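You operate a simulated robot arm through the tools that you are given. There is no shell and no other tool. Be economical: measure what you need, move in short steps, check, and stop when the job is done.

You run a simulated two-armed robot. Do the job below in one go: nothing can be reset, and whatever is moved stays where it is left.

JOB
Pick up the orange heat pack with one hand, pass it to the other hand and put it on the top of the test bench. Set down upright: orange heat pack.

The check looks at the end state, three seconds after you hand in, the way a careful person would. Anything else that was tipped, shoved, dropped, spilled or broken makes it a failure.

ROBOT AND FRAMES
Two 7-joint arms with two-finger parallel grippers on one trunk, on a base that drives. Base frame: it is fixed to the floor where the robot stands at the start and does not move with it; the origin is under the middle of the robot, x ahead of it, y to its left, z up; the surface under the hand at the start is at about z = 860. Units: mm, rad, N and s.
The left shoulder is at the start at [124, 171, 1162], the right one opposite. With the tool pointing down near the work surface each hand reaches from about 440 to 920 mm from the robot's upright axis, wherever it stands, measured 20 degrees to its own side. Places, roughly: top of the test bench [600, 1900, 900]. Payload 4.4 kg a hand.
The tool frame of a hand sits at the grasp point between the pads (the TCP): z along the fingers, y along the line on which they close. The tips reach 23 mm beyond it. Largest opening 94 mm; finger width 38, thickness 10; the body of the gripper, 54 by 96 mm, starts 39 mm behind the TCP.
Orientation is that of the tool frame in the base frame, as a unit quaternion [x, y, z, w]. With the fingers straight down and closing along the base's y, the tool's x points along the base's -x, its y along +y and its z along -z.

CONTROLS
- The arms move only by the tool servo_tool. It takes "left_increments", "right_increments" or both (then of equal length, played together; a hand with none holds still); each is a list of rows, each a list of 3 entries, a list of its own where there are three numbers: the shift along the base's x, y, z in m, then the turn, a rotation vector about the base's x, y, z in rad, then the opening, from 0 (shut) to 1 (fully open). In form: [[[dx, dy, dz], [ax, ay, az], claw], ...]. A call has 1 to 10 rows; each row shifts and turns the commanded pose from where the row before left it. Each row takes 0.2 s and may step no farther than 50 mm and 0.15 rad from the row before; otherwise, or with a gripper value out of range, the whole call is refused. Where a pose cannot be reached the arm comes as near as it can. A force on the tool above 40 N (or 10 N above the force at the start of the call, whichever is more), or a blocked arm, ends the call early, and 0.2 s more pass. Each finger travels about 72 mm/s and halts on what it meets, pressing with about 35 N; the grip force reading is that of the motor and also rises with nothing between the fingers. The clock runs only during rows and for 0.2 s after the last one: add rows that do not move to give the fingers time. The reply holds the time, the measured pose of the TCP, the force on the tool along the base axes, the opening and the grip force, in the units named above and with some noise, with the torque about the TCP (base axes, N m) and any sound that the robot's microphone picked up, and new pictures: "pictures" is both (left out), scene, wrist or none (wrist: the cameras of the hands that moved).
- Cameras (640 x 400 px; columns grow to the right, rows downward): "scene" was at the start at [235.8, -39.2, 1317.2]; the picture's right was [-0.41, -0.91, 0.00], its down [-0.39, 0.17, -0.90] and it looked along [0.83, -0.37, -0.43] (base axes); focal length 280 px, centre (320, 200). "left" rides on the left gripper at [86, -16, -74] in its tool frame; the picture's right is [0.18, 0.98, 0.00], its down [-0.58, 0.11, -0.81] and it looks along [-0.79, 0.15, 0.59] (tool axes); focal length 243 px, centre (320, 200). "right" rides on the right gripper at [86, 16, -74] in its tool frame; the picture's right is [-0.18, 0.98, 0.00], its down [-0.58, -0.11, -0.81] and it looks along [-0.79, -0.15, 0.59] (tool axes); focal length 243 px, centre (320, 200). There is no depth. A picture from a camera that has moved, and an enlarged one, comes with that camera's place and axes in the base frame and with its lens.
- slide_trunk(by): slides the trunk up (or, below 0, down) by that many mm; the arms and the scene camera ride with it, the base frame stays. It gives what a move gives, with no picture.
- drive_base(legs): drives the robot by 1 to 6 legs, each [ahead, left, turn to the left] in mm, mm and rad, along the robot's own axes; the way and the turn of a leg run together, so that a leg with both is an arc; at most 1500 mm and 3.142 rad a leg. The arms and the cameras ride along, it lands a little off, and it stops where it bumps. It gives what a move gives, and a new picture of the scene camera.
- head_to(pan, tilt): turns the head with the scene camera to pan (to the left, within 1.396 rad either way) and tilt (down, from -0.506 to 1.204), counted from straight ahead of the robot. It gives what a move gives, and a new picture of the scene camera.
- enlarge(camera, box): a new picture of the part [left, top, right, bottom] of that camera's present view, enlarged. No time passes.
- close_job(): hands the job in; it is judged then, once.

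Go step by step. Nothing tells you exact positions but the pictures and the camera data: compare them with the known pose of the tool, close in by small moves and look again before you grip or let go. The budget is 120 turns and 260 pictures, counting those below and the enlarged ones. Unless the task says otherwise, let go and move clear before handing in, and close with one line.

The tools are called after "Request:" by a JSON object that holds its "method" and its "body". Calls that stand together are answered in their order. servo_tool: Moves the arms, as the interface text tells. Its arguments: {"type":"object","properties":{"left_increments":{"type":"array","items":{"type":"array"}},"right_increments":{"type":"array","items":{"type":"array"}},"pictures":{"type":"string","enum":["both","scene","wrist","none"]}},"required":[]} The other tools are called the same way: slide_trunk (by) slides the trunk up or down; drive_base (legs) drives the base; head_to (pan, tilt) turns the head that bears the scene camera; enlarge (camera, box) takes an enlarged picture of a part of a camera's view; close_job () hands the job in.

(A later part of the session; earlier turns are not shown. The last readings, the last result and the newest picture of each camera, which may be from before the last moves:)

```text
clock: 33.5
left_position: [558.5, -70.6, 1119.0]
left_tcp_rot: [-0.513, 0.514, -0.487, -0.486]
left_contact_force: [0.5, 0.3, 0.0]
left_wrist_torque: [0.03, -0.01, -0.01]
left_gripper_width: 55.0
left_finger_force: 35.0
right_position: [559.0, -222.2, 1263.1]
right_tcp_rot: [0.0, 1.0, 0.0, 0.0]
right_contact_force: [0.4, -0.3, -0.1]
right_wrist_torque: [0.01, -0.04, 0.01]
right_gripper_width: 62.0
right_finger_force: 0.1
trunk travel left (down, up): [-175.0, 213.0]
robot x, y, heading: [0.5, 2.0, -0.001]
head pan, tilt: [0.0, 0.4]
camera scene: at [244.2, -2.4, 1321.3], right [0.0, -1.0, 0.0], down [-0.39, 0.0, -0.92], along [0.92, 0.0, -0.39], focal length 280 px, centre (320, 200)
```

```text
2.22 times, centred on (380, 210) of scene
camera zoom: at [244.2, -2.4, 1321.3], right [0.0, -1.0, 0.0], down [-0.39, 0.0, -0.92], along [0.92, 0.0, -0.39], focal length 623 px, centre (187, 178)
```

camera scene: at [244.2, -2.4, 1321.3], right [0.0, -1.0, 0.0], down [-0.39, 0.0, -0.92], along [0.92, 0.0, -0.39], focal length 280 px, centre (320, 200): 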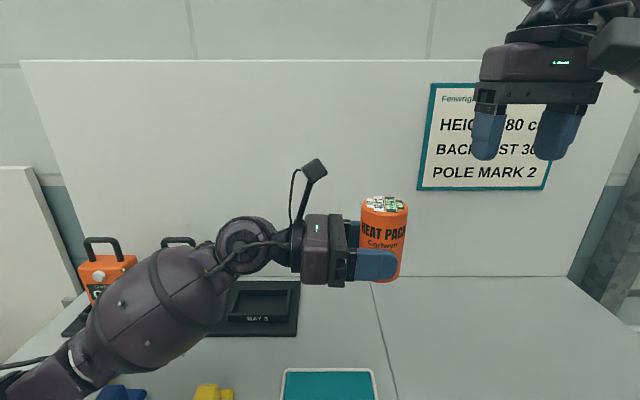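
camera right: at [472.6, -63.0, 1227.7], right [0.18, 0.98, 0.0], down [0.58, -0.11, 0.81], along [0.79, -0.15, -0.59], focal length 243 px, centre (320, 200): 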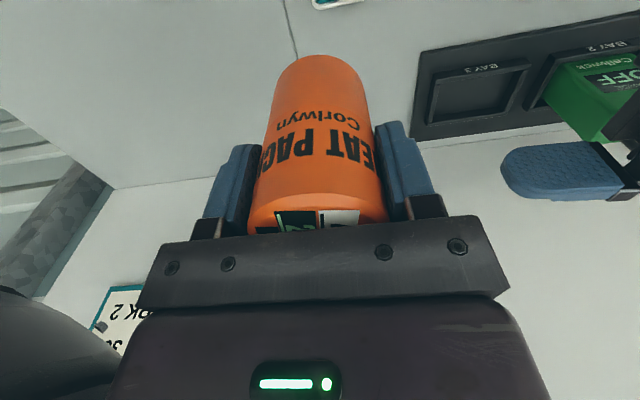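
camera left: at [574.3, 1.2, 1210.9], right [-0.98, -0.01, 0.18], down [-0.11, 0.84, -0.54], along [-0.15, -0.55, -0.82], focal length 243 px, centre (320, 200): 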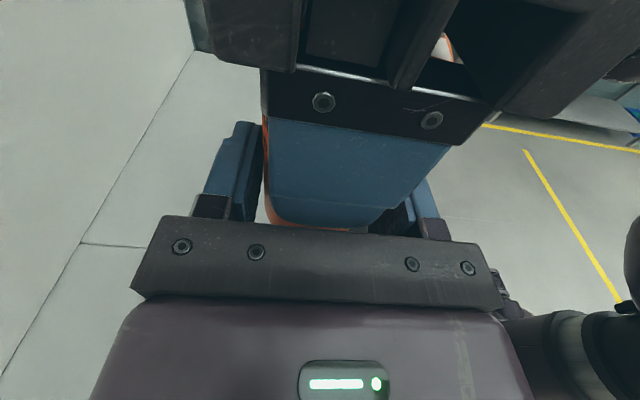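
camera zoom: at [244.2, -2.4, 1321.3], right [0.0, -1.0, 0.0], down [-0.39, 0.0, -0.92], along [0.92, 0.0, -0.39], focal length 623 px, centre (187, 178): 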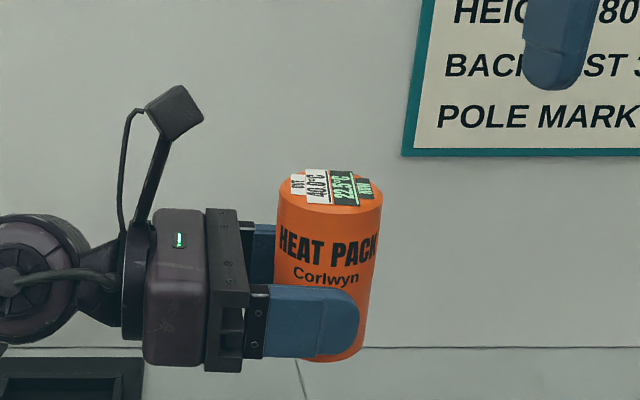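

The handover worked: the left hand holds the pack upright by its lower half. Now I look left to plan the drive to the test bench.

Request:
{"method": "head_to", "body": {"pan": 0.8, "tilt": 0.35}}

Request:
{"method": "head_to", "body": {"pan": 1.35, "tilt": 0.4}}

```text
clock: 34.7
left_position: [558.7, -69.7, 1118.7]
left_tcp_rot: [-0.513, 0.513, -0.487, -0.485]
left_contact_force: [0.5, 0.3, -1.9]
left_wrist_torque: [0.02, 0.01, -0.02]
left_gripper_width: 55.2
left_finger_force: 35.4
right_position: [558.5, -220.6, 1262.4]
right_tcp_rot: [-0.001, 1.0, 0.001, -0.001]
right_contact_force: [0.2, -0.6, -0.3]
right_wrist_torque: [0.01, 0.02, -0.03]
right_gripper_width: 62.2
right_finger_force: 0.1
trunk travel left (down, up): [-175.0, 213.0]
robot x, y, heading: [2.2, 0.7, -0.002]
head pan, tilt: [0.799, 0.351]
camera scene: at [216.9, 64.9, 1325.7], right [0.72, -0.7, 0.0], down [-0.24, -0.25, -0.94], along [0.66, 0.67, -0.34], focal length 280 px, centre (320, 200)
```

scene: 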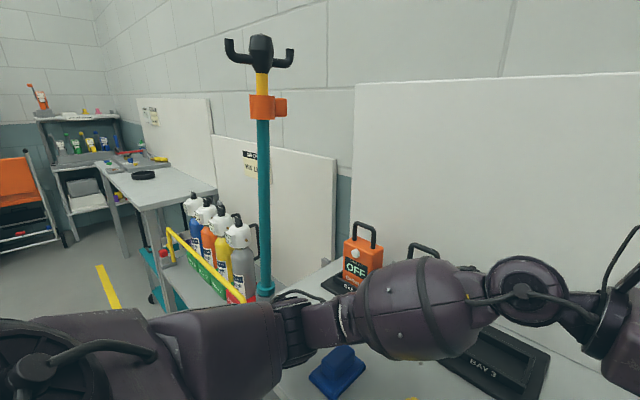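

```text
clock: 35.6
left_position: [558.7, -69.3, 1120.2]
left_tcp_rot: [-0.513, 0.514, -0.487, -0.486]
left_contact_force: [-1.1, -0.2, -0.5]
left_wrist_torque: [0.04, 0.0, -0.02]
left_gripper_width: 55.2
left_finger_force: 34.8
right_position: [558.7, -221.3, 1263.2]
right_tcp_rot: [0.0, 1.0, 0.0, 0.0]
right_contact_force: [-0.8, 0.3, -0.2]
right_wrist_torque: [-0.03, -0.03, 0.04]
right_gripper_width: 61.9
right_finger_force: 0.0
trunk travel left (down, up): [-175.0, 213.0]
robot x, y, heading: [1.5, -0.7, -0.001]
head pan, tilt: [1.349, 0.4]
camera scene: at [172.4, 88.6, 1321.2], right [0.98, -0.22, 0.0], down [-0.09, -0.38, -0.92], along [0.2, 0.9, -0.39], focal length 280 px, centre (320, 200)
```

scene: 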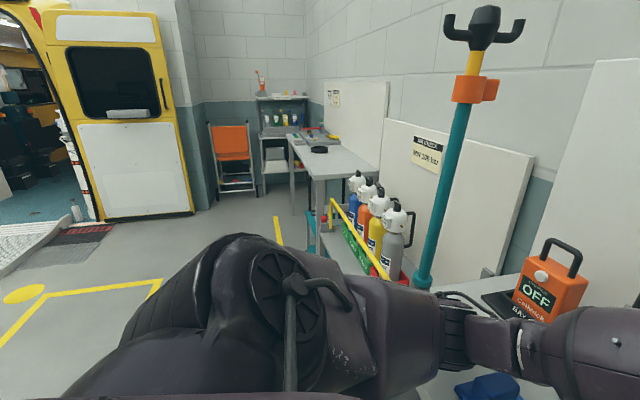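

The bench top spans roughly y 1300–2600 with its front edge near x=420. A bottle rack and a pole at about [500, 515] stand between it and me, so I'll need to back off before driving left. I check the right and rear side first.

Request:
{"method": "head_to", "body": {"pan": -1.39, "tilt": 0.5}}

Request:
{"method": "head_to", "body": {"pan": 1.39, "tilt": 0.75}}

```text
clock: 38.1
left_position: [559.1, -69.0, 1119.4]
left_tcp_rot: [-0.513, 0.515, -0.486, -0.486]
left_contact_force: [0.3, 0.7, 0.4]
left_wrist_torque: [0.06, 0.01, -0.02]
left_gripper_width: 55.0
left_finger_force: 35.1
right_position: [559.8, -221.1, 1261.4]
right_tcp_rot: [0.0, 1.0, 0.0, 0.001]
right_contact_force: [-0.1, 0.0, 0.1]
right_wrist_torque: [-0.01, 0.01, -0.02]
right_gripper_width: 62.2
right_finger_force: 0.0
trunk travel left (down, up): [-175.0, 213.0]
robot x, y, heading: [-2.3, -1.0, -0.0]
head pan, tilt: [-1.389, 0.499]
camera scene: at [168.4, -91.2, 1312.0], right [-0.98, -0.18, 0.0], down [-0.09, 0.47, -0.88], along [0.16, -0.86, -0.48], focal length 280 px, centre (320, 200)
```

scene: 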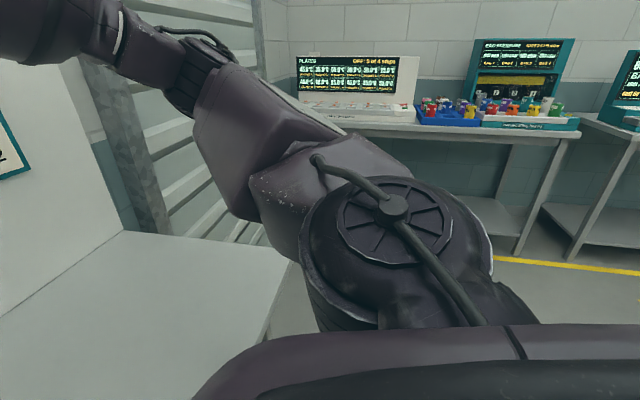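

```text
clock: 40.5
left_position: [560.4, -69.5, 1119.1]
left_tcp_rot: [-0.513, 0.514, -0.486, -0.486]
left_contact_force: [-0.1, 0.5, -1.1]
left_wrist_torque: [0.03, 0.02, -0.01]
left_gripper_width: 55.1
left_finger_force: 34.9
right_position: [559.9, -221.1, 1262.3]
right_tcp_rot: [-0.001, 1.0, 0.0, 0.001]
right_contact_force: [0.0, -0.4, 0.0]
right_wrist_torque: [0.03, 0.02, -0.02]
right_gripper_width: 62.0
right_finger_force: 0.1
trunk travel left (down, up): [-175.0, 213.0]
robot x, y, heading: [-2.9, -1.0, 0.003]
head pan, tilt: [1.389, 0.75]
camera scene: at [166.9, 79.8, 1290.1], right [0.98, -0.18, 0.0], down [-0.12, -0.67, -0.73], along [0.13, 0.72, -0.68], focal length 280 px, centre (320, 200)
```

scene: 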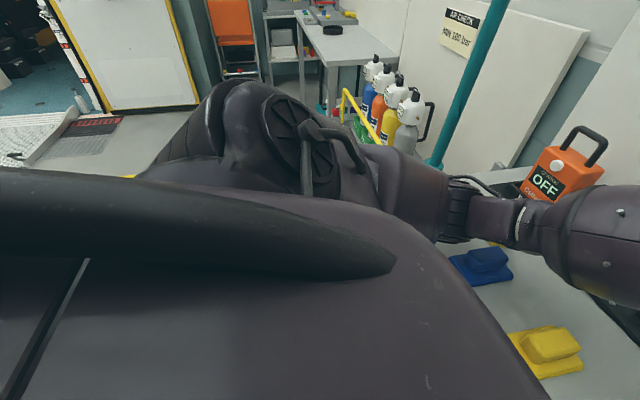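

Both sides behind me look clear. I back up, then drive left in steps, with the head looking left.

Request:
{"method": "drive_base", "body": {"legs": [[-320, 0, 0]]}}

Request:
{"method": "head_to", "body": {"pan": 1.2, "tilt": 0.4}}

```text
clock: 42.6
left_position: [241.0, -71.1, 1119.9]
left_tcp_rot: [-0.513, 0.514, -0.487, -0.486]
left_contact_force: [0.3, -0.1, -0.5]
left_wrist_torque: [0.0, 0.02, 0.05]
left_gripper_width: 55.0
left_finger_force: 35.6
right_position: [240.4, -222.8, 1262.2]
right_tcp_rot: [0.0, 1.0, 0.001, 0.0]
right_contact_force: [-0.9, 0.2, 0.1]
right_wrist_torque: [-0.03, -0.02, 0.01]
right_gripper_width: 61.6
right_finger_force: 0.0
trunk travel left (down, up): [-175.0, 213.0]
robot x, y, heading: [-317.5, 1.0, -0.002]
head pan, tilt: [1.389, 0.75]
camera scene: at [-151.2, 79.8, 1290.0], right [0.98, -0.18, 0.0], down [-0.12, -0.67, -0.73], along [0.13, 0.72, -0.68], focal length 280 px, centre (320, 200)
```

scene: 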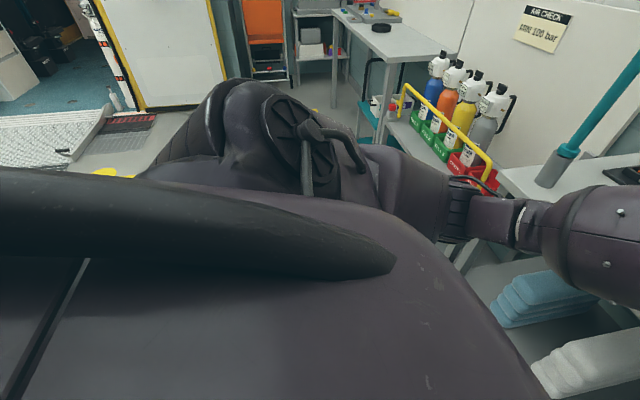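

```text
clock: 43.5
left_position: [241.7, -70.1, 1118.7]
left_tcp_rot: [-0.512, 0.514, -0.486, -0.487]
left_contact_force: [0.1, -0.2, -0.3]
left_wrist_torque: [0.0, 0.02, 0.02]
left_gripper_width: 55.0
left_finger_force: 34.8
right_position: [240.8, -222.6, 1262.4]
right_tcp_rot: [0.0, 1.0, 0.0, -0.001]
right_contact_force: [-0.2, 0.7, -0.3]
right_wrist_torque: [-0.02, 0.01, 0.01]
right_gripper_width: 62.0
right_finger_force: 0.0
trunk travel left (down, up): [-175.0, 213.0]
robot x, y, heading: [-317.2, 1.9, -0.004]
head pan, tilt: [1.201, 0.4]
camera scene: at [-132.2, 84.6, 1321.1], right [0.93, -0.36, 0.0], down [-0.14, -0.36, -0.92], along [0.33, 0.86, -0.39], focal length 280 px, centre (320, 200)
```

scene: 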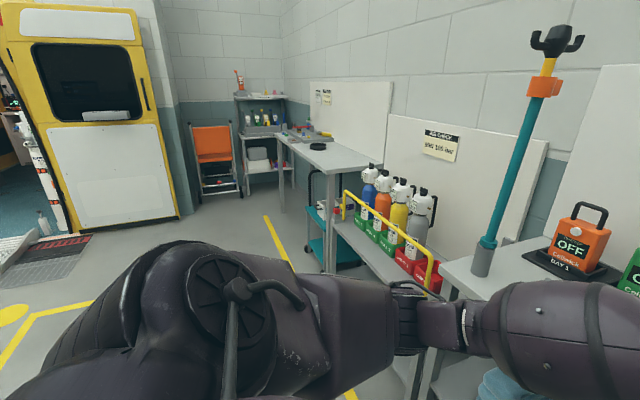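

The way left along x=-320 is clear. I drive 1500 mm left.

Request:
{"method": "drive_base", "body": {"legs": [[0, 750, 0], [0, 700, 0]]}}

Request:
{"method": "head_to", "body": {"pan": 0.3, "tilt": 0.5}}

```text
clock: 56.8
left_position: [250.2, 1386.1, 1119.6]
left_tcp_rot: [-0.51, 0.516, -0.484, -0.489]
left_contact_force: [0.8, -0.3, 0.0]
left_wrist_torque: [0.0, -0.01, 0.01]
left_gripper_width: 55.2
left_finger_force: 34.7
right_position: [247.9, 1234.8, 1261.9]
right_tcp_rot: [0.005, 1.0, 0.0, -0.001]
right_contact_force: [-0.7, 0.5, -0.3]
right_wrist_torque: [-0.01, 0.02, 0.02]
right_gripper_width: 62.0
right_finger_force: 0.1
trunk travel left (down, up): [-175.0, 213.0]
robot x, y, heading: [-309.1, 1462.9, -0.014]
head pan, tilt: [1.201, 0.4]
camera scene: at [-122.9, 1544.6, 1321.1], right [0.93, -0.37, 0.0], down [-0.14, -0.36, -0.92], along [0.34, 0.85, -0.39], focal length 280 px, centre (320, 200)
```

scene: 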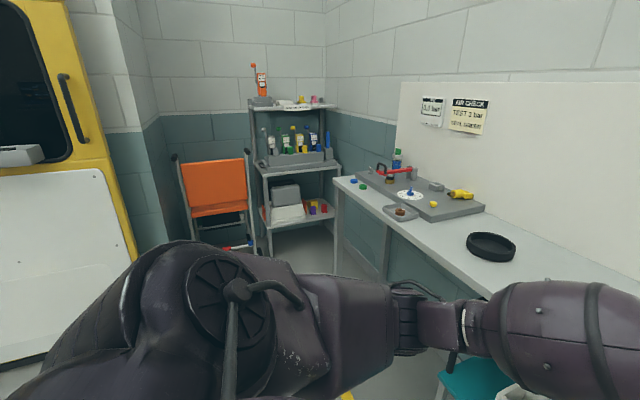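

```text
clock: 58.0
left_position: [248.9, 1385.6, 1119.7]
left_tcp_rot: [-0.511, 0.517, -0.484, -0.488]
left_contact_force: [0.0, -0.8, -0.2]
left_wrist_torque: [0.04, 0.01, -0.01]
left_gripper_width: 55.0
left_finger_force: 35.3
right_position: [247.1, 1233.7, 1261.0]
right_tcp_rot: [0.005, 1.0, -0.001, 0.0]
right_contact_force: [0.5, 0.3, 0.9]
right_wrist_torque: [-0.01, -0.02, 0.0]
right_gripper_width: 62.0
right_finger_force: 0.0
trunk travel left (down, up): [-175.0, 213.0]
robot x, y, heading: [-312.0, 1460.8, -0.014]
head pan, tilt: [0.3, 0.499]
camera scene: at [-70.2, 1484.5, 1312.0], right [0.29, -0.96, 0.0], down [-0.46, -0.14, -0.88], along [0.84, 0.25, -0.48], focal length 280 px, centre (320, 200)
```

scene: 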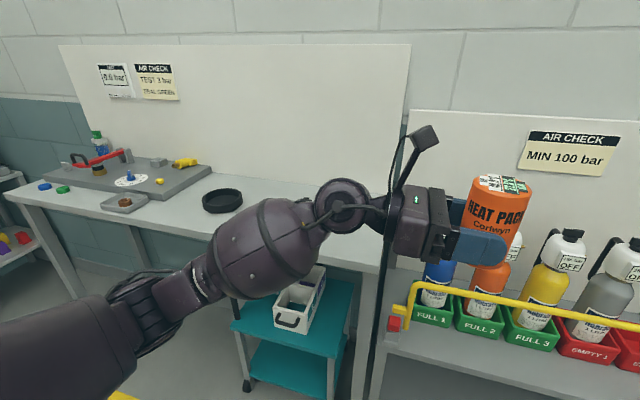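

I'm in front of the bench: its front edge is near x=395, its right end near y=1495, and a black ring lies near [563, 1987]. The free area is around [500, 1720]. I first swing the left hand to point forward-right, still back from the bench, then drive in.

Request:
{"method": "servo_tool", "body": {"left_increments": [[[0, 0.03, 0], [0, 0, 0.11], 0], [[0, 0.03, 0], [0, 0, 0.11], 0], [[0, 0.03, 0], [0, 0, 0.11], 0], [[0, 0.03, 0], [0, 0, 0.11], 0], [[0, 0.03, 0], [0, 0, 0.11], 0], [[0, 0.03, 0], [0, 0, 0.11], 0], [[0, 0.03, 0], [0, 0, 0.11], 0], [[0, 0, 0], [0, 0, 0], 0]], "pictures": "scene"}}

```text
clock: 59.8
left_position: [253.0, 1596.8, 1119.4]
left_tcp_rot: [0.666, -0.288, 0.632, 0.271]
left_contact_force: [-0.1, 0.2, 0.1]
left_wrist_torque: [0.03, 0.04, 0.0]
left_gripper_width: 55.0
left_finger_force: 34.9
right_position: [247.2, 1234.1, 1262.3]
right_tcp_rot: [0.005, 1.0, 0.0, 0.0]
right_contact_force: [-0.2, -0.3, -0.3]
right_wrist_torque: [0.01, -0.02, 0.02]
right_gripper_width: 62.1
right_finger_force: 0.1
trunk travel left (down, up): [-175.0, 213.0]
robot x, y, heading: [-305.4, 1465.9, -0.008]
head pan, tilt: [0.3, 0.499]
camera scene: at [-70.0, 1484.2, 1312.0], right [0.28, -0.96, 0.0], down [-0.46, -0.14, -0.88], along [0.84, 0.25, -0.48], focal length 280 px, centre (320, 200)
```

scene: 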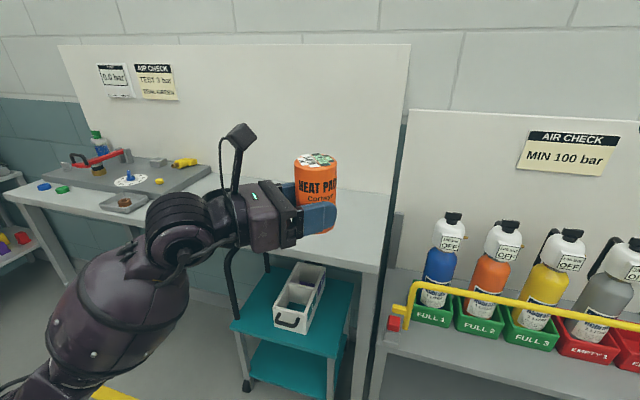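

Request:
{"method": "enlarge", "body": {"camera": "scene", "box": [180, 200, 420, 400]}}

Request:
{"method": "head_to", "body": {"pan": 0.1, "tilt": 0.9}}

```text
2.00 times, centred on (300, 300) of scene
camera zoom: at [-70.0, 1484.2, 1312.0], right [0.28, -0.96, 0.0], down [-0.46, -0.14, -0.88], along [0.84, 0.25, -0.48], focal length 561 px, centre (360, 0)
```

zoom: 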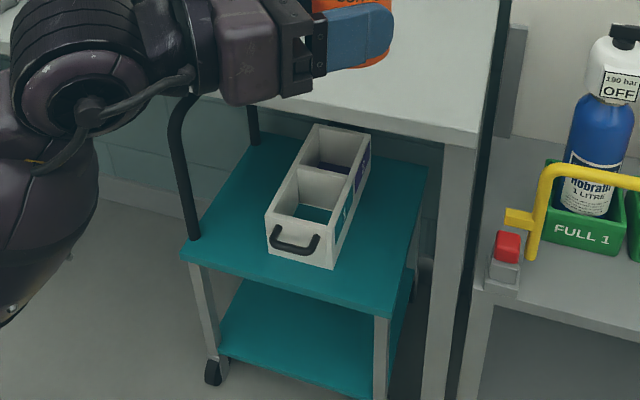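

```text
clock: 60.6
left_position: [252.0, 1595.8, 1119.3]
left_tcp_rot: [0.667, -0.287, 0.632, 0.271]
left_contact_force: [0.0, -0.7, -0.2]
left_wrist_torque: [0.05, 0.02, -0.01]
left_gripper_width: 55.0
left_finger_force: 35.5
right_position: [246.7, 1234.6, 1262.0]
right_tcp_rot: [0.005, 1.0, 0.0, -0.001]
right_contact_force: [1.0, -0.1, 0.0]
right_wrist_torque: [-0.02, -0.03, 0.02]
right_gripper_width: 61.9
right_finger_force: 0.1
trunk travel left (down, up): [-175.0, 213.0]
robot x, y, heading: [-312.4, 1461.7, -0.012]
head pan, tilt: [0.099, 0.901]
camera scene: at [-82.1, 1465.2, 1278.2], right [0.09, -1.0, 0.0], down [-0.78, -0.07, -0.62], along [0.62, 0.05, -0.78], focal length 280 px, centre (320, 200)
```

scene: 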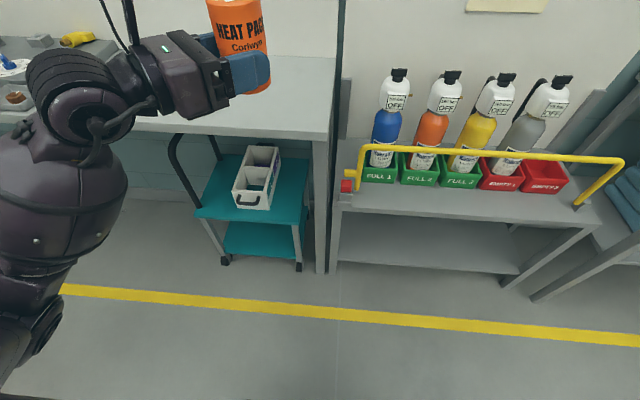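

The trolley is tucked under the bench. Comparing views puts the bench top at roughly z of 820, with its front edge near x=470, so I'll treat the height as unknown and feel for it. I drive in closer.

Request:
{"method": "drive_base", "body": {"legs": [[230, 100, 0.01]]}}

Request:
{"method": "head_to", "body": {"pan": 0.2, "tilt": 0.6}}

```text
clock: 62.5
left_position: [480.2, 1699.6, 1120.4]
left_tcp_rot: [0.668, -0.284, 0.633, 0.269]
left_contact_force: [-0.4, 0.6, -3.4]
left_wrist_torque: [0.01, 0.03, 0.02]
left_gripper_width: 54.8
left_finger_force: 35.0
right_position: [479.9, 1338.4, 1261.5]
right_tcp_rot: [0.001, 1.0, 0.0, -0.001]
right_contact_force: [0.7, 0.2, 0.0]
right_wrist_torque: [-0.02, 0.0, 0.01]
right_gripper_width: 62.1
right_finger_force: 0.0
trunk travel left (down, up): [-175.0, 213.0]
robot x, y, heading: [-77.5, 1564.7, -0.002]
head pan, tilt: [0.099, 0.901]
camera scene: at [148.1, 1566.2, 1278.1], right [0.1, -1.0, 0.0], down [-0.78, -0.08, -0.62], along [0.62, 0.06, -0.78], focal length 280 px, centre (320, 200)
```

scene: 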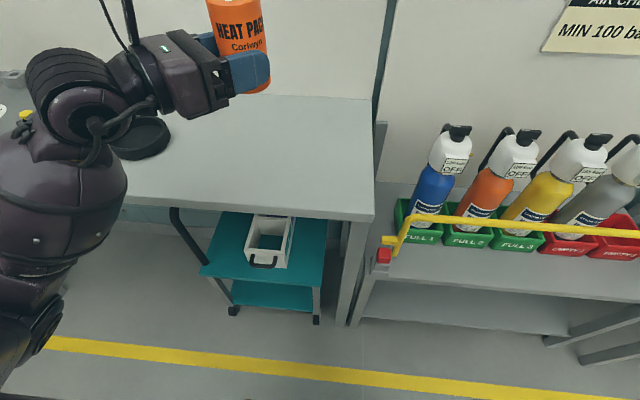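

```text
clock: 63.3
left_position: [481.0, 1700.4, 1120.3]
left_tcp_rot: [0.668, -0.284, 0.634, 0.268]
left_contact_force: [0.5, -0.4, -1.5]
left_wrist_torque: [0.03, -0.01, -0.01]
left_gripper_width: 55.0
left_finger_force: 34.9
right_position: [479.1, 1338.3, 1261.9]
right_tcp_rot: [0.002, 1.0, 0.0, 0.001]
right_contact_force: [0.1, 0.0, 0.2]
right_wrist_torque: [0.0, 0.01, 0.01]
right_gripper_width: 61.8
right_finger_force: 0.1
trunk travel left (down, up): [-175.0, 213.0]
robot x, y, heading: [-77.6, 1562.3, 0.002]
head pan, tilt: [0.201, 0.6]
camera scene: at [159.1, 1576.0, 1302.9], right [0.2, -0.98, 0.0], down [-0.55, -0.11, -0.82], along [0.81, 0.16, -0.57], focal length 280 px, centre (320, 200)
```

scene: 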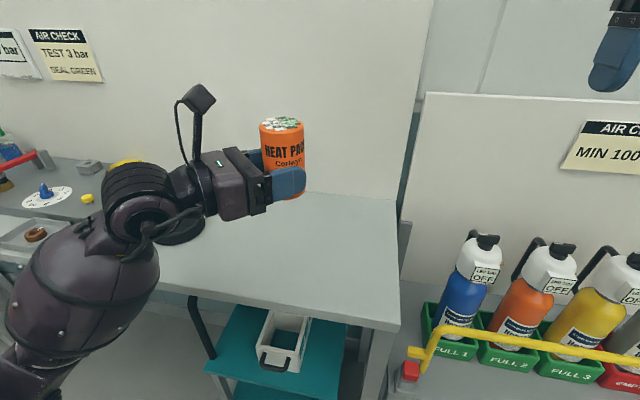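

Two views now agree: bench top z≈818, front edge x≈486, right end y≈1491. I'll place at about [567, 1685], with the wrist just off the front edge. I move over the spot and lower the trunk part of the way.

Request:
{"method": "servo_tool", "body": {"left_increments": [[[0.02, -0.0025, 0], [0, 0, 0], 0], [[0.02, -0.0025, 0], [0, 0, 0], 0], [[0.02, -0.0025, 0], [0, 0, 0], 0], [[0.02, -0.0025, 0], [0, 0, 0], 0], [[0, 0, 0], [0, 0, 0], 0]], "pictures": "none"}}

Request:
{"method": "slide_trunk", "body": {"by": -120}}

Request:
{"method": "head_to", "body": {"pan": 0.2, "tilt": 0.6}}

```text
clock: 64.5
left_position: [561.4, 1688.3, 1120.7]
left_tcp_rot: [0.668, -0.286, 0.632, 0.269]
left_contact_force: [0.0, 0.1, -2.5]
left_wrist_torque: [-0.01, 0.03, -0.01]
left_gripper_width: 54.9
left_finger_force: 34.6
right_position: [479.3, 1337.8, 1262.3]
right_tcp_rot: [0.001, 1.0, 0.001, 0.0]
right_contact_force: [-0.3, 0.6, 0.2]
right_wrist_torque: [-0.03, -0.01, 0.0]
right_gripper_width: 62.1
right_finger_force: 0.1
trunk travel left (down, up): [-175.0, 213.0]
robot x, y, heading: [-78.7, 1559.9, 0.0]
head pan, tilt: [0.201, 0.6]
```

```text
clock: 66.0
left_position: [551.8, 1693.2, 1006.8]
left_tcp_rot: [0.664, -0.285, 0.638, 0.265]
left_contact_force: [0.0, 0.9, -2.8]
left_wrist_torque: [0.02, 0.03, 0.01]
left_gripper_width: 55.2
left_finger_force: 34.8
right_position: [470.9, 1339.9, 1148.3]
right_tcp_rot: [-0.001, 1.0, 0.0, 0.004]
right_contact_force: [-0.1, -0.5, -1.0]
right_wrist_torque: [-0.03, 0.03, -0.01]
right_gripper_width: 62.1
right_finger_force: 0.0
trunk travel left (down, up): [-55.0, 333.0]
robot x, y, heading: [-77.9, 1560.0, 0.0]
head pan, tilt: [0.201, 0.6]
```

```text
clock: 66.6
left_position: [551.2, 1692.2, 1007.3]
left_tcp_rot: [0.664, -0.285, 0.639, 0.265]
left_contact_force: [-0.3, 0.0, -1.8]
left_wrist_torque: [0.03, 0.05, 0.02]
left_gripper_width: 55.0
left_finger_force: 34.6
right_position: [470.9, 1340.0, 1148.4]
right_tcp_rot: [0.0, 1.0, -0.002, 0.004]
right_contact_force: [0.3, 0.0, 0.0]
right_wrist_torque: [-0.01, 0.01, -0.04]
right_gripper_width: 62.0
right_finger_force: 0.0
trunk travel left (down, up): [-55.0, 333.0]
robot x, y, heading: [-80.3, 1561.0, -0.003]
head pan, tilt: [0.201, 0.6]
camera scene: at [267.7, 1577.3, 1159.1], right [0.2, -0.98, 0.0], down [-0.55, -0.11, -0.83], along [0.81, 0.16, -0.56], focal length 280 px, centre (320, 200)
```

scene: 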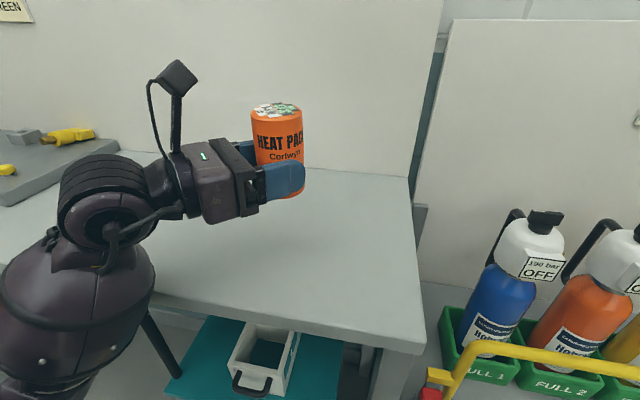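

The wrist joint could catch the bench edge in this pose. I turn the hand to point almost straight ahead, so the wrist hangs in front of the edge, and look again.

Request:
{"method": "servo_tool", "body": {"left_increments": [[[0.002, -0.002, 0], [0, 0, 0.1], 0], [[0.002, -0.002, 0], [0, 0, 0.1], 0], [[0.002, -0.002, 0], [0, 0, 0.1], 0], [[0.002, -0.002, 0], [0, 0, 0.1], 0], [[0.002, -0.002, 0], [0, 0, 0.1], 0], [[0.002, -0.002, 0], [0, 0, 0.1], 0], [[0, 0, 0], [0, 0, 0], 0]], "pictures": "both"}}

```text
clock: 68.2
left_position: [575.6, 1683.6, 995.3]
left_tcp_rot: [0.702, -0.166, 0.675, 0.155]
left_contact_force: [-0.3, -0.9, -1.7]
left_wrist_torque: [0.03, 0.02, -0.02]
left_gripper_width: 54.9
left_finger_force: 35.2
left hand out of reach, approached as far as the arm can: row 2, 3, 4, 5, 6
right_position: [471.9, 1339.2, 1146.0]
right_tcp_rot: [0.0, 1.0, -0.001, 0.003]
right_contact_force: [0.6, -0.5, -0.8]
right_wrist_torque: [-0.03, -0.04, 0.04]
right_gripper_width: 62.2
right_finger_force: 0.0
trunk travel left (down, up): [-55.0, 333.0]
robot x, y, heading: [-80.6, 1559.4, -0.004]
head pan, tilt: [0.201, 0.6]
camera scene: at [270.0, 1576.9, 1158.2], right [0.2, -0.98, 0.0], down [-0.55, -0.11, -0.83], along [0.81, 0.16, -0.56], focal length 280 px, centre (320, 200)
camera left: at [517.4, 1729.8, 1085.9], right [-0.43, -0.89, 0.18], down [-0.79, 0.27, -0.55], along [0.44, -0.37, -0.82], focal length 243 px, centre (320, 200)
```

scene: 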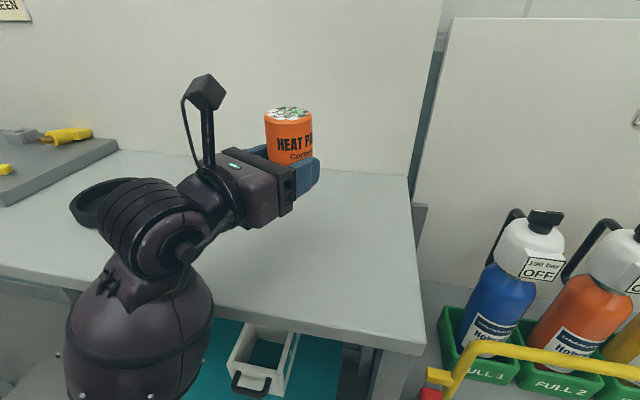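
left: 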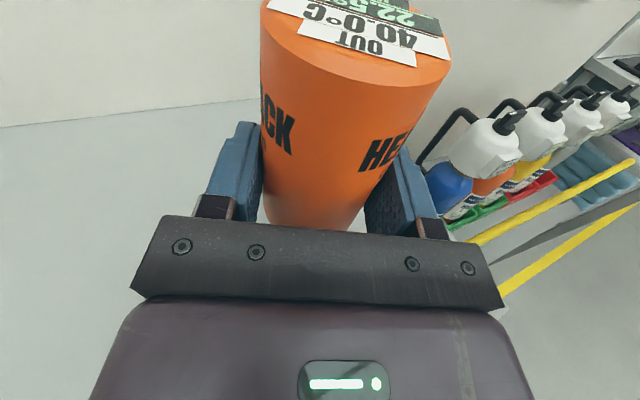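

The turn reached its joint limit, at roughly 26° off straight ahead. Backing the base by 30 mm keeps the wrist clear of the edge, and then I lower with the arm in steps.

Request:
{"method": "drive_base", "body": {"legs": [[-30, 0, 0]]}}

Request:
{"method": "servo_tool", "body": {"left_increments": [[[0, 0, -0.015], [0, 0, 0], 0], [[0, 0, -0.015], [0, 0, 0], 0], [[0, 0, -0.015], [0, 0, 0], 0], [[0, 0, 0], [0, 0, 0], 0]], "pictures": "scene"}}

```text
clock: 69.0
left_position: [550.6, 1681.6, 989.4]
left_tcp_rot: [0.707, -0.164, 0.67, 0.155]
left_contact_force: [-1.3, 0.2, -3.0]
left_wrist_torque: [0.0, 0.04, 0.01]
left_gripper_width: 54.8
left_finger_force: 34.9
right_position: [449.8, 1337.7, 1142.7]
right_tcp_rot: [0.0, 1.0, 0.0, 0.0]
right_contact_force: [-0.4, 0.3, 0.0]
right_wrist_torque: [0.0, -0.02, 0.04]
right_gripper_width: 62.2
right_finger_force: 0.1
trunk travel left (down, up): [-55.0, 333.0]
robot x, y, heading: [-110.9, 1561.1, -0.008]
head pan, tilt: [0.201, 0.6]
camera scene: at [246.6, 1575.9, 1155.6], right [0.2, -0.98, 0.0], down [-0.55, -0.11, -0.83], along [0.81, 0.16, -0.56], focal length 280 px, centre (320, 200)
```

scene: 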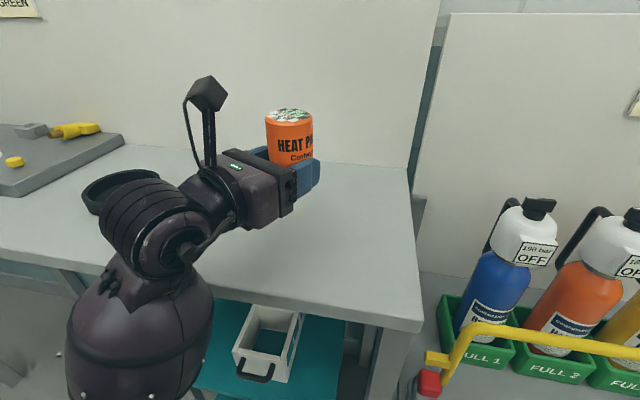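

```text
clock: 70.0
left_position: [553.9, 1681.4, 943.5]
left_tcp_rot: [0.707, -0.164, 0.67, 0.155]
left_contact_force: [0.6, -1.2, -2.5]
left_wrist_torque: [0.01, 0.01, 0.0]
left_gripper_width: 55.0
left_finger_force: 35.2
right_position: [450.3, 1338.1, 1142.4]
right_tcp_rot: [0.001, 1.0, 0.0, 0.0]
right_contact_force: [0.2, -0.2, 0.2]
right_wrist_torque: [0.0, -0.02, 0.02]
right_gripper_width: 61.8
right_finger_force: 0.1
trunk travel left (down, up): [-55.0, 333.0]
robot x, y, heading: [-108.3, 1556.5, -0.003]
head pan, tilt: [0.201, 0.6]
camera scene: at [247.1, 1575.7, 1155.6], right [0.2, -0.98, 0.0], down [-0.55, -0.11, -0.82], along [0.81, 0.16, -0.57], focal length 280 px, centre (320, 200)
```

scene: 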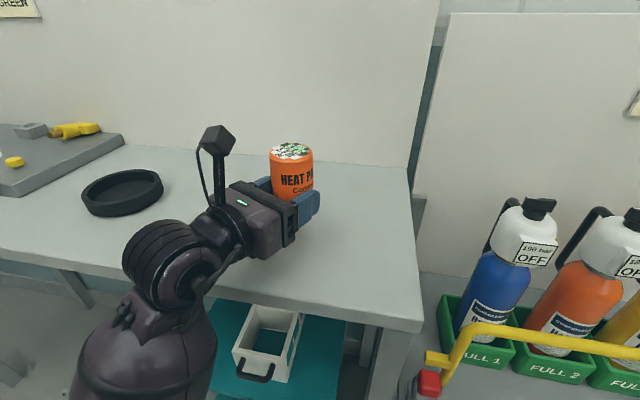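

Request:
{"method": "head_to", "body": {"pan": 0.45, "tilt": 1.1}}

```text
clock: 70.9
left_position: [551.8, 1681.6, 942.9]
left_tcp_rot: [0.707, -0.164, 0.671, 0.155]
left_contact_force: [-0.4, -1.4, -3.1]
left_wrist_torque: [-0.03, 0.0, -0.02]
left_gripper_width: 55.0
left_finger_force: 35.2
right_position: [449.7, 1337.9, 1142.3]
right_tcp_rot: [0.001, 1.0, 0.0, -0.001]
right_contact_force: [-1.1, 0.0, -0.1]
right_wrist_torque: [0.01, 0.02, 0.0]
right_gripper_width: 62.0
right_finger_force: 0.0
trunk travel left (down, up): [-55.0, 333.0]
robot x, y, heading: [-109.8, 1563.6, -0.005]
head pan, tilt: [0.45, 1.1]
camera scene: at [217.5, 1585.7, 1117.0], right [0.43, -0.9, 0.0], down [-0.8, -0.38, -0.45], along [0.41, 0.2, -0.89], focal length 280 px, centre (320, 200)
```

scene: 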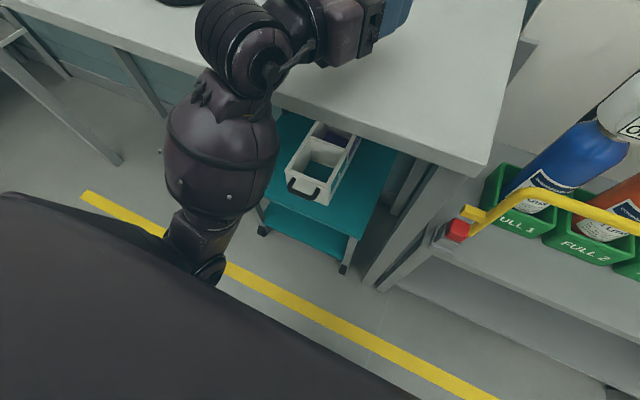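

The forearm hangs well in front of the edge and the wrist has about 30 mm of clearance. I continue down.

Request:
{"method": "servo_tool", "body": {"left_increments": [[[0, 0, -0.015], [0, 0, 0], 0], [[0, 0, -0.015], [0, 0, 0], 0], [[0, 0, -0.015], [0, 0, 0], 0], [[0, 0, -0.015], [0, 0, 0], 0], [[0, 0, 0], [0, 0, 0], 0]], "pictures": "none"}}

Request:
{"method": "head_to", "body": {"pan": 0.25, "tilt": 0.65}}

Request:
{"method": "enlarge", "body": {"camera": "scene", "box": [180, 150, 380, 320]}}

```text
clock: 71.8
left_position: [551.6, 1683.5, 907.4]
left_tcp_rot: [0.698, -0.163, 0.68, 0.155]
left_contact_force: [-4.4, 2.5, 17.6]
left_wrist_torque: [0.24, 1.32, -0.1]
left_gripper_width: 54.7
left_finger_force: 35.0
right_position: [449.7, 1338.8, 1143.0]
right_tcp_rot: [0.001, 1.0, 0.0, 0.0]
right_contact_force: [0.0, 0.3, -0.2]
right_wrist_torque: [0.01, -0.02, -0.01]
right_gripper_width: 62.0
right_finger_force: 0.0
trunk travel left (down, up): [-55.0, 333.0]
robot x, y, heading: [-108.0, 1559.8, -0.001]
head pan, tilt: [0.45, 1.1]
stopped in row 4 (left hand): the force on the tool passed its limit at 51 N (the readings are from after the stop); the commanded pose is now the measured one
```

```text
clock: 72.7
left_position: [550.5, 1681.8, 907.0]
left_tcp_rot: [0.698, -0.162, 0.681, 0.153]
left_contact_force: [4.0, 2.6, 39.2]
left_wrist_torque: [0.4, 1.86, -0.17]
left_gripper_width: 54.9
left_finger_force: 34.6
right_position: [447.2, 1337.9, 1144.7]
right_tcp_rot: [0.001, 1.0, 0.0, 0.001]
right_contact_force: [0.2, 0.2, -0.4]
right_wrist_torque: [0.02, -0.01, -0.01]
right_gripper_width: 62.2
right_finger_force: 0.0
trunk travel left (down, up): [-55.0, 333.0]
robot x, y, heading: [-109.8, 1558.9, -0.004]
head pan, tilt: [0.25, 0.649]
camera scene: at [242.3, 1579.5, 1152.6], right [0.24, -0.97, 0.0], down [-0.59, -0.15, -0.8], along [0.77, 0.19, -0.6], focal length 280 px, centre (320, 200)
```

scene: 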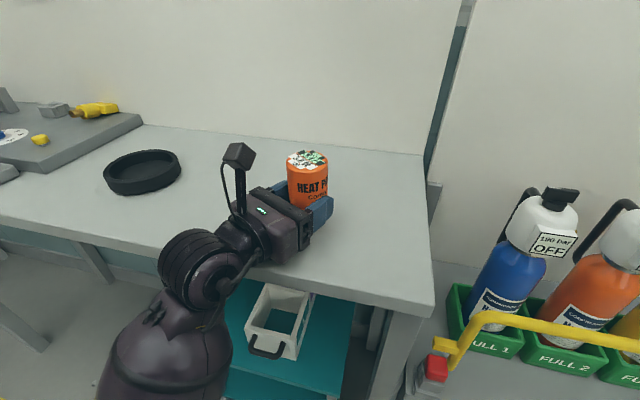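

```text
2.35 times, centred on (280, 235) of scene
camera zoom: at [242.3, 1579.5, 1152.6], right [0.24, -0.97, 0.0], down [-0.59, -0.15, -0.8], along [0.77, 0.19, -0.6], focal length 660 px, centre (414, 118)
```

zoom: 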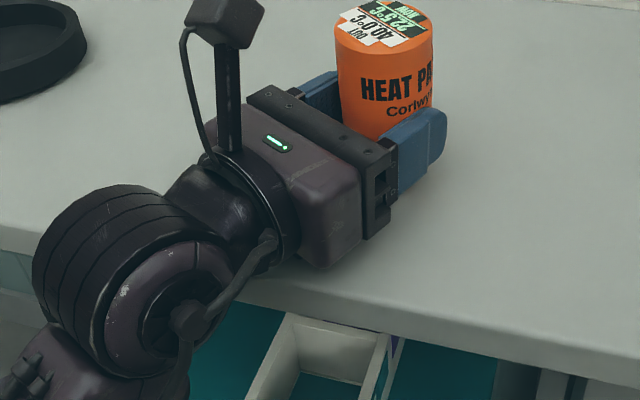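

Something stopped the hand at TCP z≈907, so the surface may be nearer 870 than I estimated. I raise slightly to relieve the force and look closely.

Request:
{"method": "servo_tool", "body": {"left_increments": [[[0, 0, 0.006], [0, 0, 0], 0], [[0, 0, 0.006], [0, 0, 0], 0], [[0, 0, 0], [0, 0, 0], 0]], "pictures": "both"}}

Request:
{"method": "enlarge", "body": {"camera": "scene", "box": [240, 140, 360, 260]}}

```text
clock: 73.5
left_position: [552.5, 1682.0, 912.9]
left_tcp_rot: [0.701, -0.164, 0.676, 0.156]
left_contact_force: [0.2, 0.3, -2.6]
left_wrist_torque: [0.03, 0.01, 0.01]
left_gripper_width: 54.9
left_finger_force: 35.1
right_position: [451.4, 1337.7, 1139.4]
right_tcp_rot: [0.0, 1.0, 0.001, -0.001]
right_contact_force: [0.5, 0.2, -0.4]
right_wrist_torque: [0.01, -0.02, 0.0]
right_gripper_width: 62.0
right_finger_force: 0.0
trunk travel left (down, up): [-55.0, 333.0]
robot x, y, heading: [-107.7, 1560.7, -0.001]
head pan, tilt: [0.25, 0.649]
camera scene: at [245.0, 1579.7, 1151.0], right [0.24, -0.97, 0.0], down [-0.59, -0.15, -0.8], along [0.77, 0.19, -0.6], focal length 280 px, centre (320, 200)
camera left: at [494.4, 1728.7, 1003.3], right [-0.42, -0.89, 0.18], down [-0.79, 0.27, -0.55], along [0.44, -0.38, -0.82], focal length 243 px, centre (320, 200)
```

scene: 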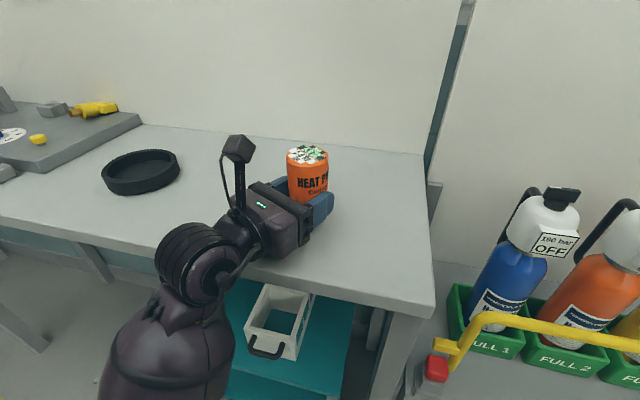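
left: 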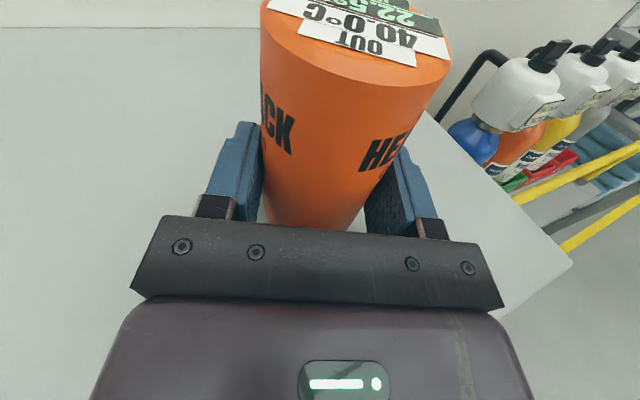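

```text
3.33 times, centred on (300, 200) of scene
camera zoom: at [245.0, 1579.7, 1151.0], right [0.24, -0.97, 0.0], down [-0.59, -0.15, -0.8], along [0.77, 0.19, -0.6], focal length 934 px, centre (387, 200)
```

zoom: 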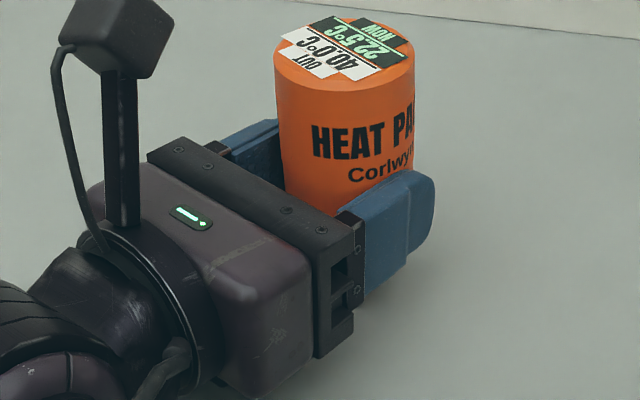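

The flange ring behind the gripper may have touched the bench edge: the contact torque points behind the TCP, and the pack has not slipped in the fingers. I raise a little and back off 35 mm, so only the fingers and pack are over the bench.

Request:
{"method": "servo_tool", "body": {"left_increments": [[[0, 0, 0.012], [0, 0, 0], 0], [[0, 0, 0], [0, 0, 0], 0]], "pictures": "none"}}

Request:
{"method": "drive_base", "body": {"legs": [[-35, 0, 0]]}}

Request:
{"method": "servo_tool", "body": {"left_increments": [[[0, 0, -0.006], [0, 0, 0], 0], [[0, 0, -0.006], [0, 0, 0], 0], [[0, 0, 0], [0, 0, 0], 0]], "pictures": "both"}}

```text
clock: 74.1
left_position: [552.2, 1681.6, 926.5]
left_tcp_rot: [0.701, -0.162, 0.677, 0.154]
left_contact_force: [1.3, 0.4, -2.6]
left_wrist_torque: [0.03, 0.01, 0.02]
left_gripper_width: 54.9
left_finger_force: 35.0
right_position: [450.1, 1338.5, 1141.9]
right_tcp_rot: [0.0, 1.0, 0.0, -0.001]
right_contact_force: [-0.5, -0.3, 0.7]
right_wrist_torque: [0.02, 0.01, 0.0]
right_gripper_width: 62.3
right_finger_force: 0.0
trunk travel left (down, up): [-55.0, 333.0]
robot x, y, heading: [-105.8, 1560.2, -0.008]
head pan, tilt: [0.25, 0.649]
```

```text
clock: 75.0
left_position: [517.3, 1682.8, 928.3]
left_tcp_rot: [0.7, -0.164, 0.677, 0.155]
left_contact_force: [-0.5, 0.6, -2.9]
left_wrist_torque: [0.03, 0.01, -0.03]
left_gripper_width: 54.8
left_finger_force: 34.7
right_position: [415.4, 1337.4, 1143.2]
right_tcp_rot: [0.001, 1.0, -0.001, 0.0]
right_contact_force: [-0.5, -1.0, 0.4]
right_wrist_torque: [0.0, -0.03, 0.01]
right_gripper_width: 62.2
right_finger_force: 0.1
trunk travel left (down, up): [-55.0, 333.0]
robot x, y, heading: [-139.3, 1561.8, -0.002]
head pan, tilt: [0.25, 0.649]
camera scene: at [209.8, 1579.8, 1151.6], right [0.24, -0.97, 0.0], down [-0.59, -0.15, -0.8], along [0.77, 0.19, -0.6], focal length 280 px, centre (320, 200)
```

scene: 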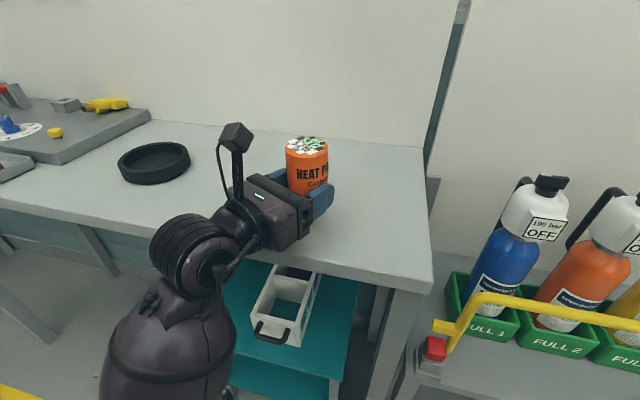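

```text
clock: 75.8
left_position: [516.9, 1682.4, 914.2]
left_tcp_rot: [0.7, -0.163, 0.678, 0.155]
left_contact_force: [0.4, 0.0, -3.1]
left_wrist_torque: [0.01, 0.0, -0.01]
left_gripper_width: 54.8
left_finger_force: 34.6
right_position: [414.9, 1338.2, 1141.6]
right_tcp_rot: [0.001, 1.0, 0.0, -0.002]
right_contact_force: [0.7, -1.0, -0.7]
right_wrist_torque: [0.01, -0.05, 0.01]
right_gripper_width: 62.1
right_finger_force: 0.0
trunk travel left (down, up): [-55.0, 333.0]
robot x, y, heading: [-141.9, 1559.3, -0.008]
head pan, tilt: [0.25, 0.649]
camera scene: at [210.5, 1579.8, 1151.3], right [0.24, -0.97, 0.0], down [-0.59, -0.15, -0.8], along [0.77, 0.19, -0.6], focal length 280 px, centre (320, 200)
camera left: at [459.1, 1729.5, 1004.6], right [-0.42, -0.89, 0.18], down [-0.79, 0.27, -0.55], along [0.44, -0.38, -0.81], focal length 243 px, centre (320, 200)
```

scene: 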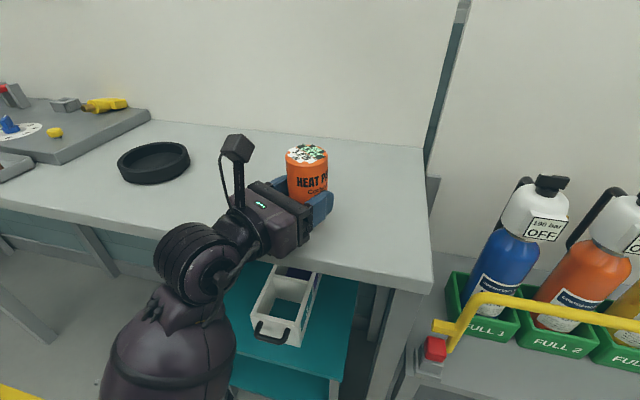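
left: 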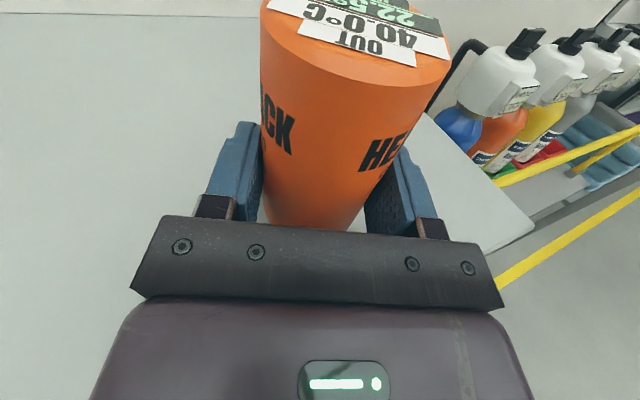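

I correct a 1° nose-up error and lower in very small steps to feel for first contact.

Request:
{"method": "servo_tool", "body": {"left_increments": [[[0, 0, 0], [0.009, 0.018, 0], 0], [[0, 0, -0.002], [0, 0, 0], 0], [[0, 0, -0.002], [0, 0, 0], 0], [[0, 0, -0.001], [0, 0, 0], 0], [[0, 0, 0], [0, 0, 0], 0]], "pictures": "none"}}

Request:
{"method": "servo_tool", "body": {"left_increments": [[[0, 0, -0.002], [0, 0, 0], 0], [[0, 0, 0], [0, 0, 0], 0]], "pictures": "none"}}

Request:
{"method": "servo_tool", "body": {"left_increments": [[[0, 0, -0.002], [0, 0, 0], 0], [[0, 0, 0], [0, 0, 0], 0]], "pictures": "none"}}

```text
clock: 77.0
left_position: [517.3, 1682.6, 908.3]
left_tcp_rot: [0.707, -0.165, 0.67, 0.153]
left_contact_force: [0.4, 0.4, -2.8]
left_wrist_torque: [0.01, -0.03, 0.0]
left_gripper_width: 55.0
left_finger_force: 35.3
right_position: [416.0, 1337.8, 1141.8]
right_tcp_rot: [0.001, 1.0, 0.0, -0.001]
right_contact_force: [-1.3, -1.2, 0.2]
right_wrist_torque: [0.01, -0.02, 0.01]
right_gripper_width: 61.8
right_finger_force: 0.2
trunk travel left (down, up): [-55.0, 333.0]
robot x, y, heading: [-139.8, 1560.1, -0.002]
head pan, tilt: [0.25, 0.649]
```

```text
clock: 77.6
left_position: [517.2, 1683.7, 907.1]
left_tcp_rot: [0.708, -0.165, 0.67, 0.153]
left_contact_force: [0.2, 0.4, -2.0]
left_wrist_torque: [-0.01, 0.04, 0.01]
left_gripper_width: 54.8
left_finger_force: 35.2
right_position: [414.9, 1337.9, 1141.9]
right_tcp_rot: [0.001, 1.0, 0.0, -0.002]
right_contact_force: [0.5, -0.6, -0.1]
right_wrist_torque: [0.02, -0.01, -0.01]
right_gripper_width: 62.1
right_finger_force: 0.2
trunk travel left (down, up): [-55.0, 333.0]
robot x, y, heading: [-141.5, 1560.9, -0.001]
head pan, tilt: [0.25, 0.649]
```

```text
clock: 78.2
left_position: [517.5, 1682.4, 905.8]
left_tcp_rot: [0.708, -0.164, 0.67, 0.152]
left_contact_force: [-1.1, -0.5, -1.7]
left_wrist_torque: [0.03, 0.03, 0.05]
left_gripper_width: 55.0
left_finger_force: 34.7
right_position: [415.6, 1337.8, 1141.9]
right_tcp_rot: [0.001, 1.0, 0.0, -0.001]
right_contact_force: [0.2, 0.2, 0.3]
right_wrist_torque: [0.0, 0.0, 0.01]
right_gripper_width: 61.8
right_finger_force: 0.1
trunk travel left (down, up): [-55.0, 333.0]
robot x, y, heading: [-143.1, 1560.4, -0.005]
head pan, tilt: [0.25, 0.649]
```

No contact yet at 906, lower than before, so it was indeed the flange. I continue down.

Request:
{"method": "servo_tool", "body": {"left_increments": [[[0, 0, -0.003], [0, 0, 0], 0], [[0, 0, 0], [0, 0, 0], 0]], "pictures": "none"}}

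Request:
{"method": "servo_tool", "body": {"left_increments": [[[0, 0, -0.003], [0, 0, 0], 0], [[0, 0, 0], [0, 0, 0], 0]], "pictures": "none"}}

Request:
{"method": "servo_tool", "body": {"left_increments": [[[0, 0, -0.003], [0, 0, 0], 0], [[0, 0, 0], [0, 0, 0], 0]], "pictures": "none"}}

```text
clock: 78.8
left_position: [516.3, 1683.3, 905.3]
left_tcp_rot: [0.704, -0.165, 0.673, 0.153]
left_contact_force: [11.2, 2.8, 21.9]
left_wrist_torque: [0.29, 0.75, -0.19]
left_gripper_width: 54.8
left_finger_force: 34.8
right_position: [414.0, 1338.2, 1144.2]
right_tcp_rot: [0.001, 1.0, 0.001, 0.001]
right_contact_force: [-0.3, 0.2, -0.6]
right_wrist_torque: [0.02, 0.04, 0.03]
right_gripper_width: 62.0
right_finger_force: 0.2
trunk travel left (down, up): [-55.0, 333.0]
robot x, y, heading: [-145.3, 1563.3, -0.002]
head pan, tilt: [0.25, 0.649]
```

```text
clock: 79.2
left_position: [517.7, 1682.6, 906.2]
left_tcp_rot: [0.701, -0.164, 0.677, 0.153]
left_contact_force: [3.2, 2.1, 19.1]
left_wrist_torque: [0.22, 0.95, -0.16]
left_gripper_width: 55.1
left_finger_force: 35.3
right_position: [414.9, 1338.4, 1142.4]
right_tcp_rot: [0.001, 1.0, 0.0, 0.0]
right_contact_force: [-0.6, -0.8, 0.2]
right_wrist_torque: [0.01, 0.03, 0.03]
right_gripper_width: 62.1
right_finger_force: 0.0
trunk travel left (down, up): [-55.0, 333.0]
robot x, y, heading: [-145.3, 1560.4, -0.004]
head pan, tilt: [0.25, 0.649]
stopped in row 1 (left hand): the force on the tool passed its limit at 44 N (the readings are from after the stop); the commanded pose is now the measured one
```

```text
clock: 79.7
left_position: [516.3, 1683.1, 906.9]
left_tcp_rot: [0.697, -0.163, 0.681, 0.154]
left_contact_force: [0.4, 1.4, 21.5]
left_wrist_torque: [0.24, 1.16, -0.14]
left_gripper_width: 54.9
left_finger_force: 35.3
right_position: [415.9, 1339.3, 1141.3]
right_tcp_rot: [0.001, 1.0, 0.0, -0.001]
right_contact_force: [0.2, 0.8, -0.8]
right_wrist_torque: [0.02, 0.0, -0.01]
right_gripper_width: 61.9
right_finger_force: 0.0
trunk travel left (down, up): [-55.0, 333.0]
robot x, y, heading: [-142.9, 1564.3, -0.004]
head pan, tilt: [0.25, 0.649]
stopped in row 2 (left hand): the force on the tool passed its limit at 42 N (the readings are from after the stop); the commanded pose is now the measured one
```

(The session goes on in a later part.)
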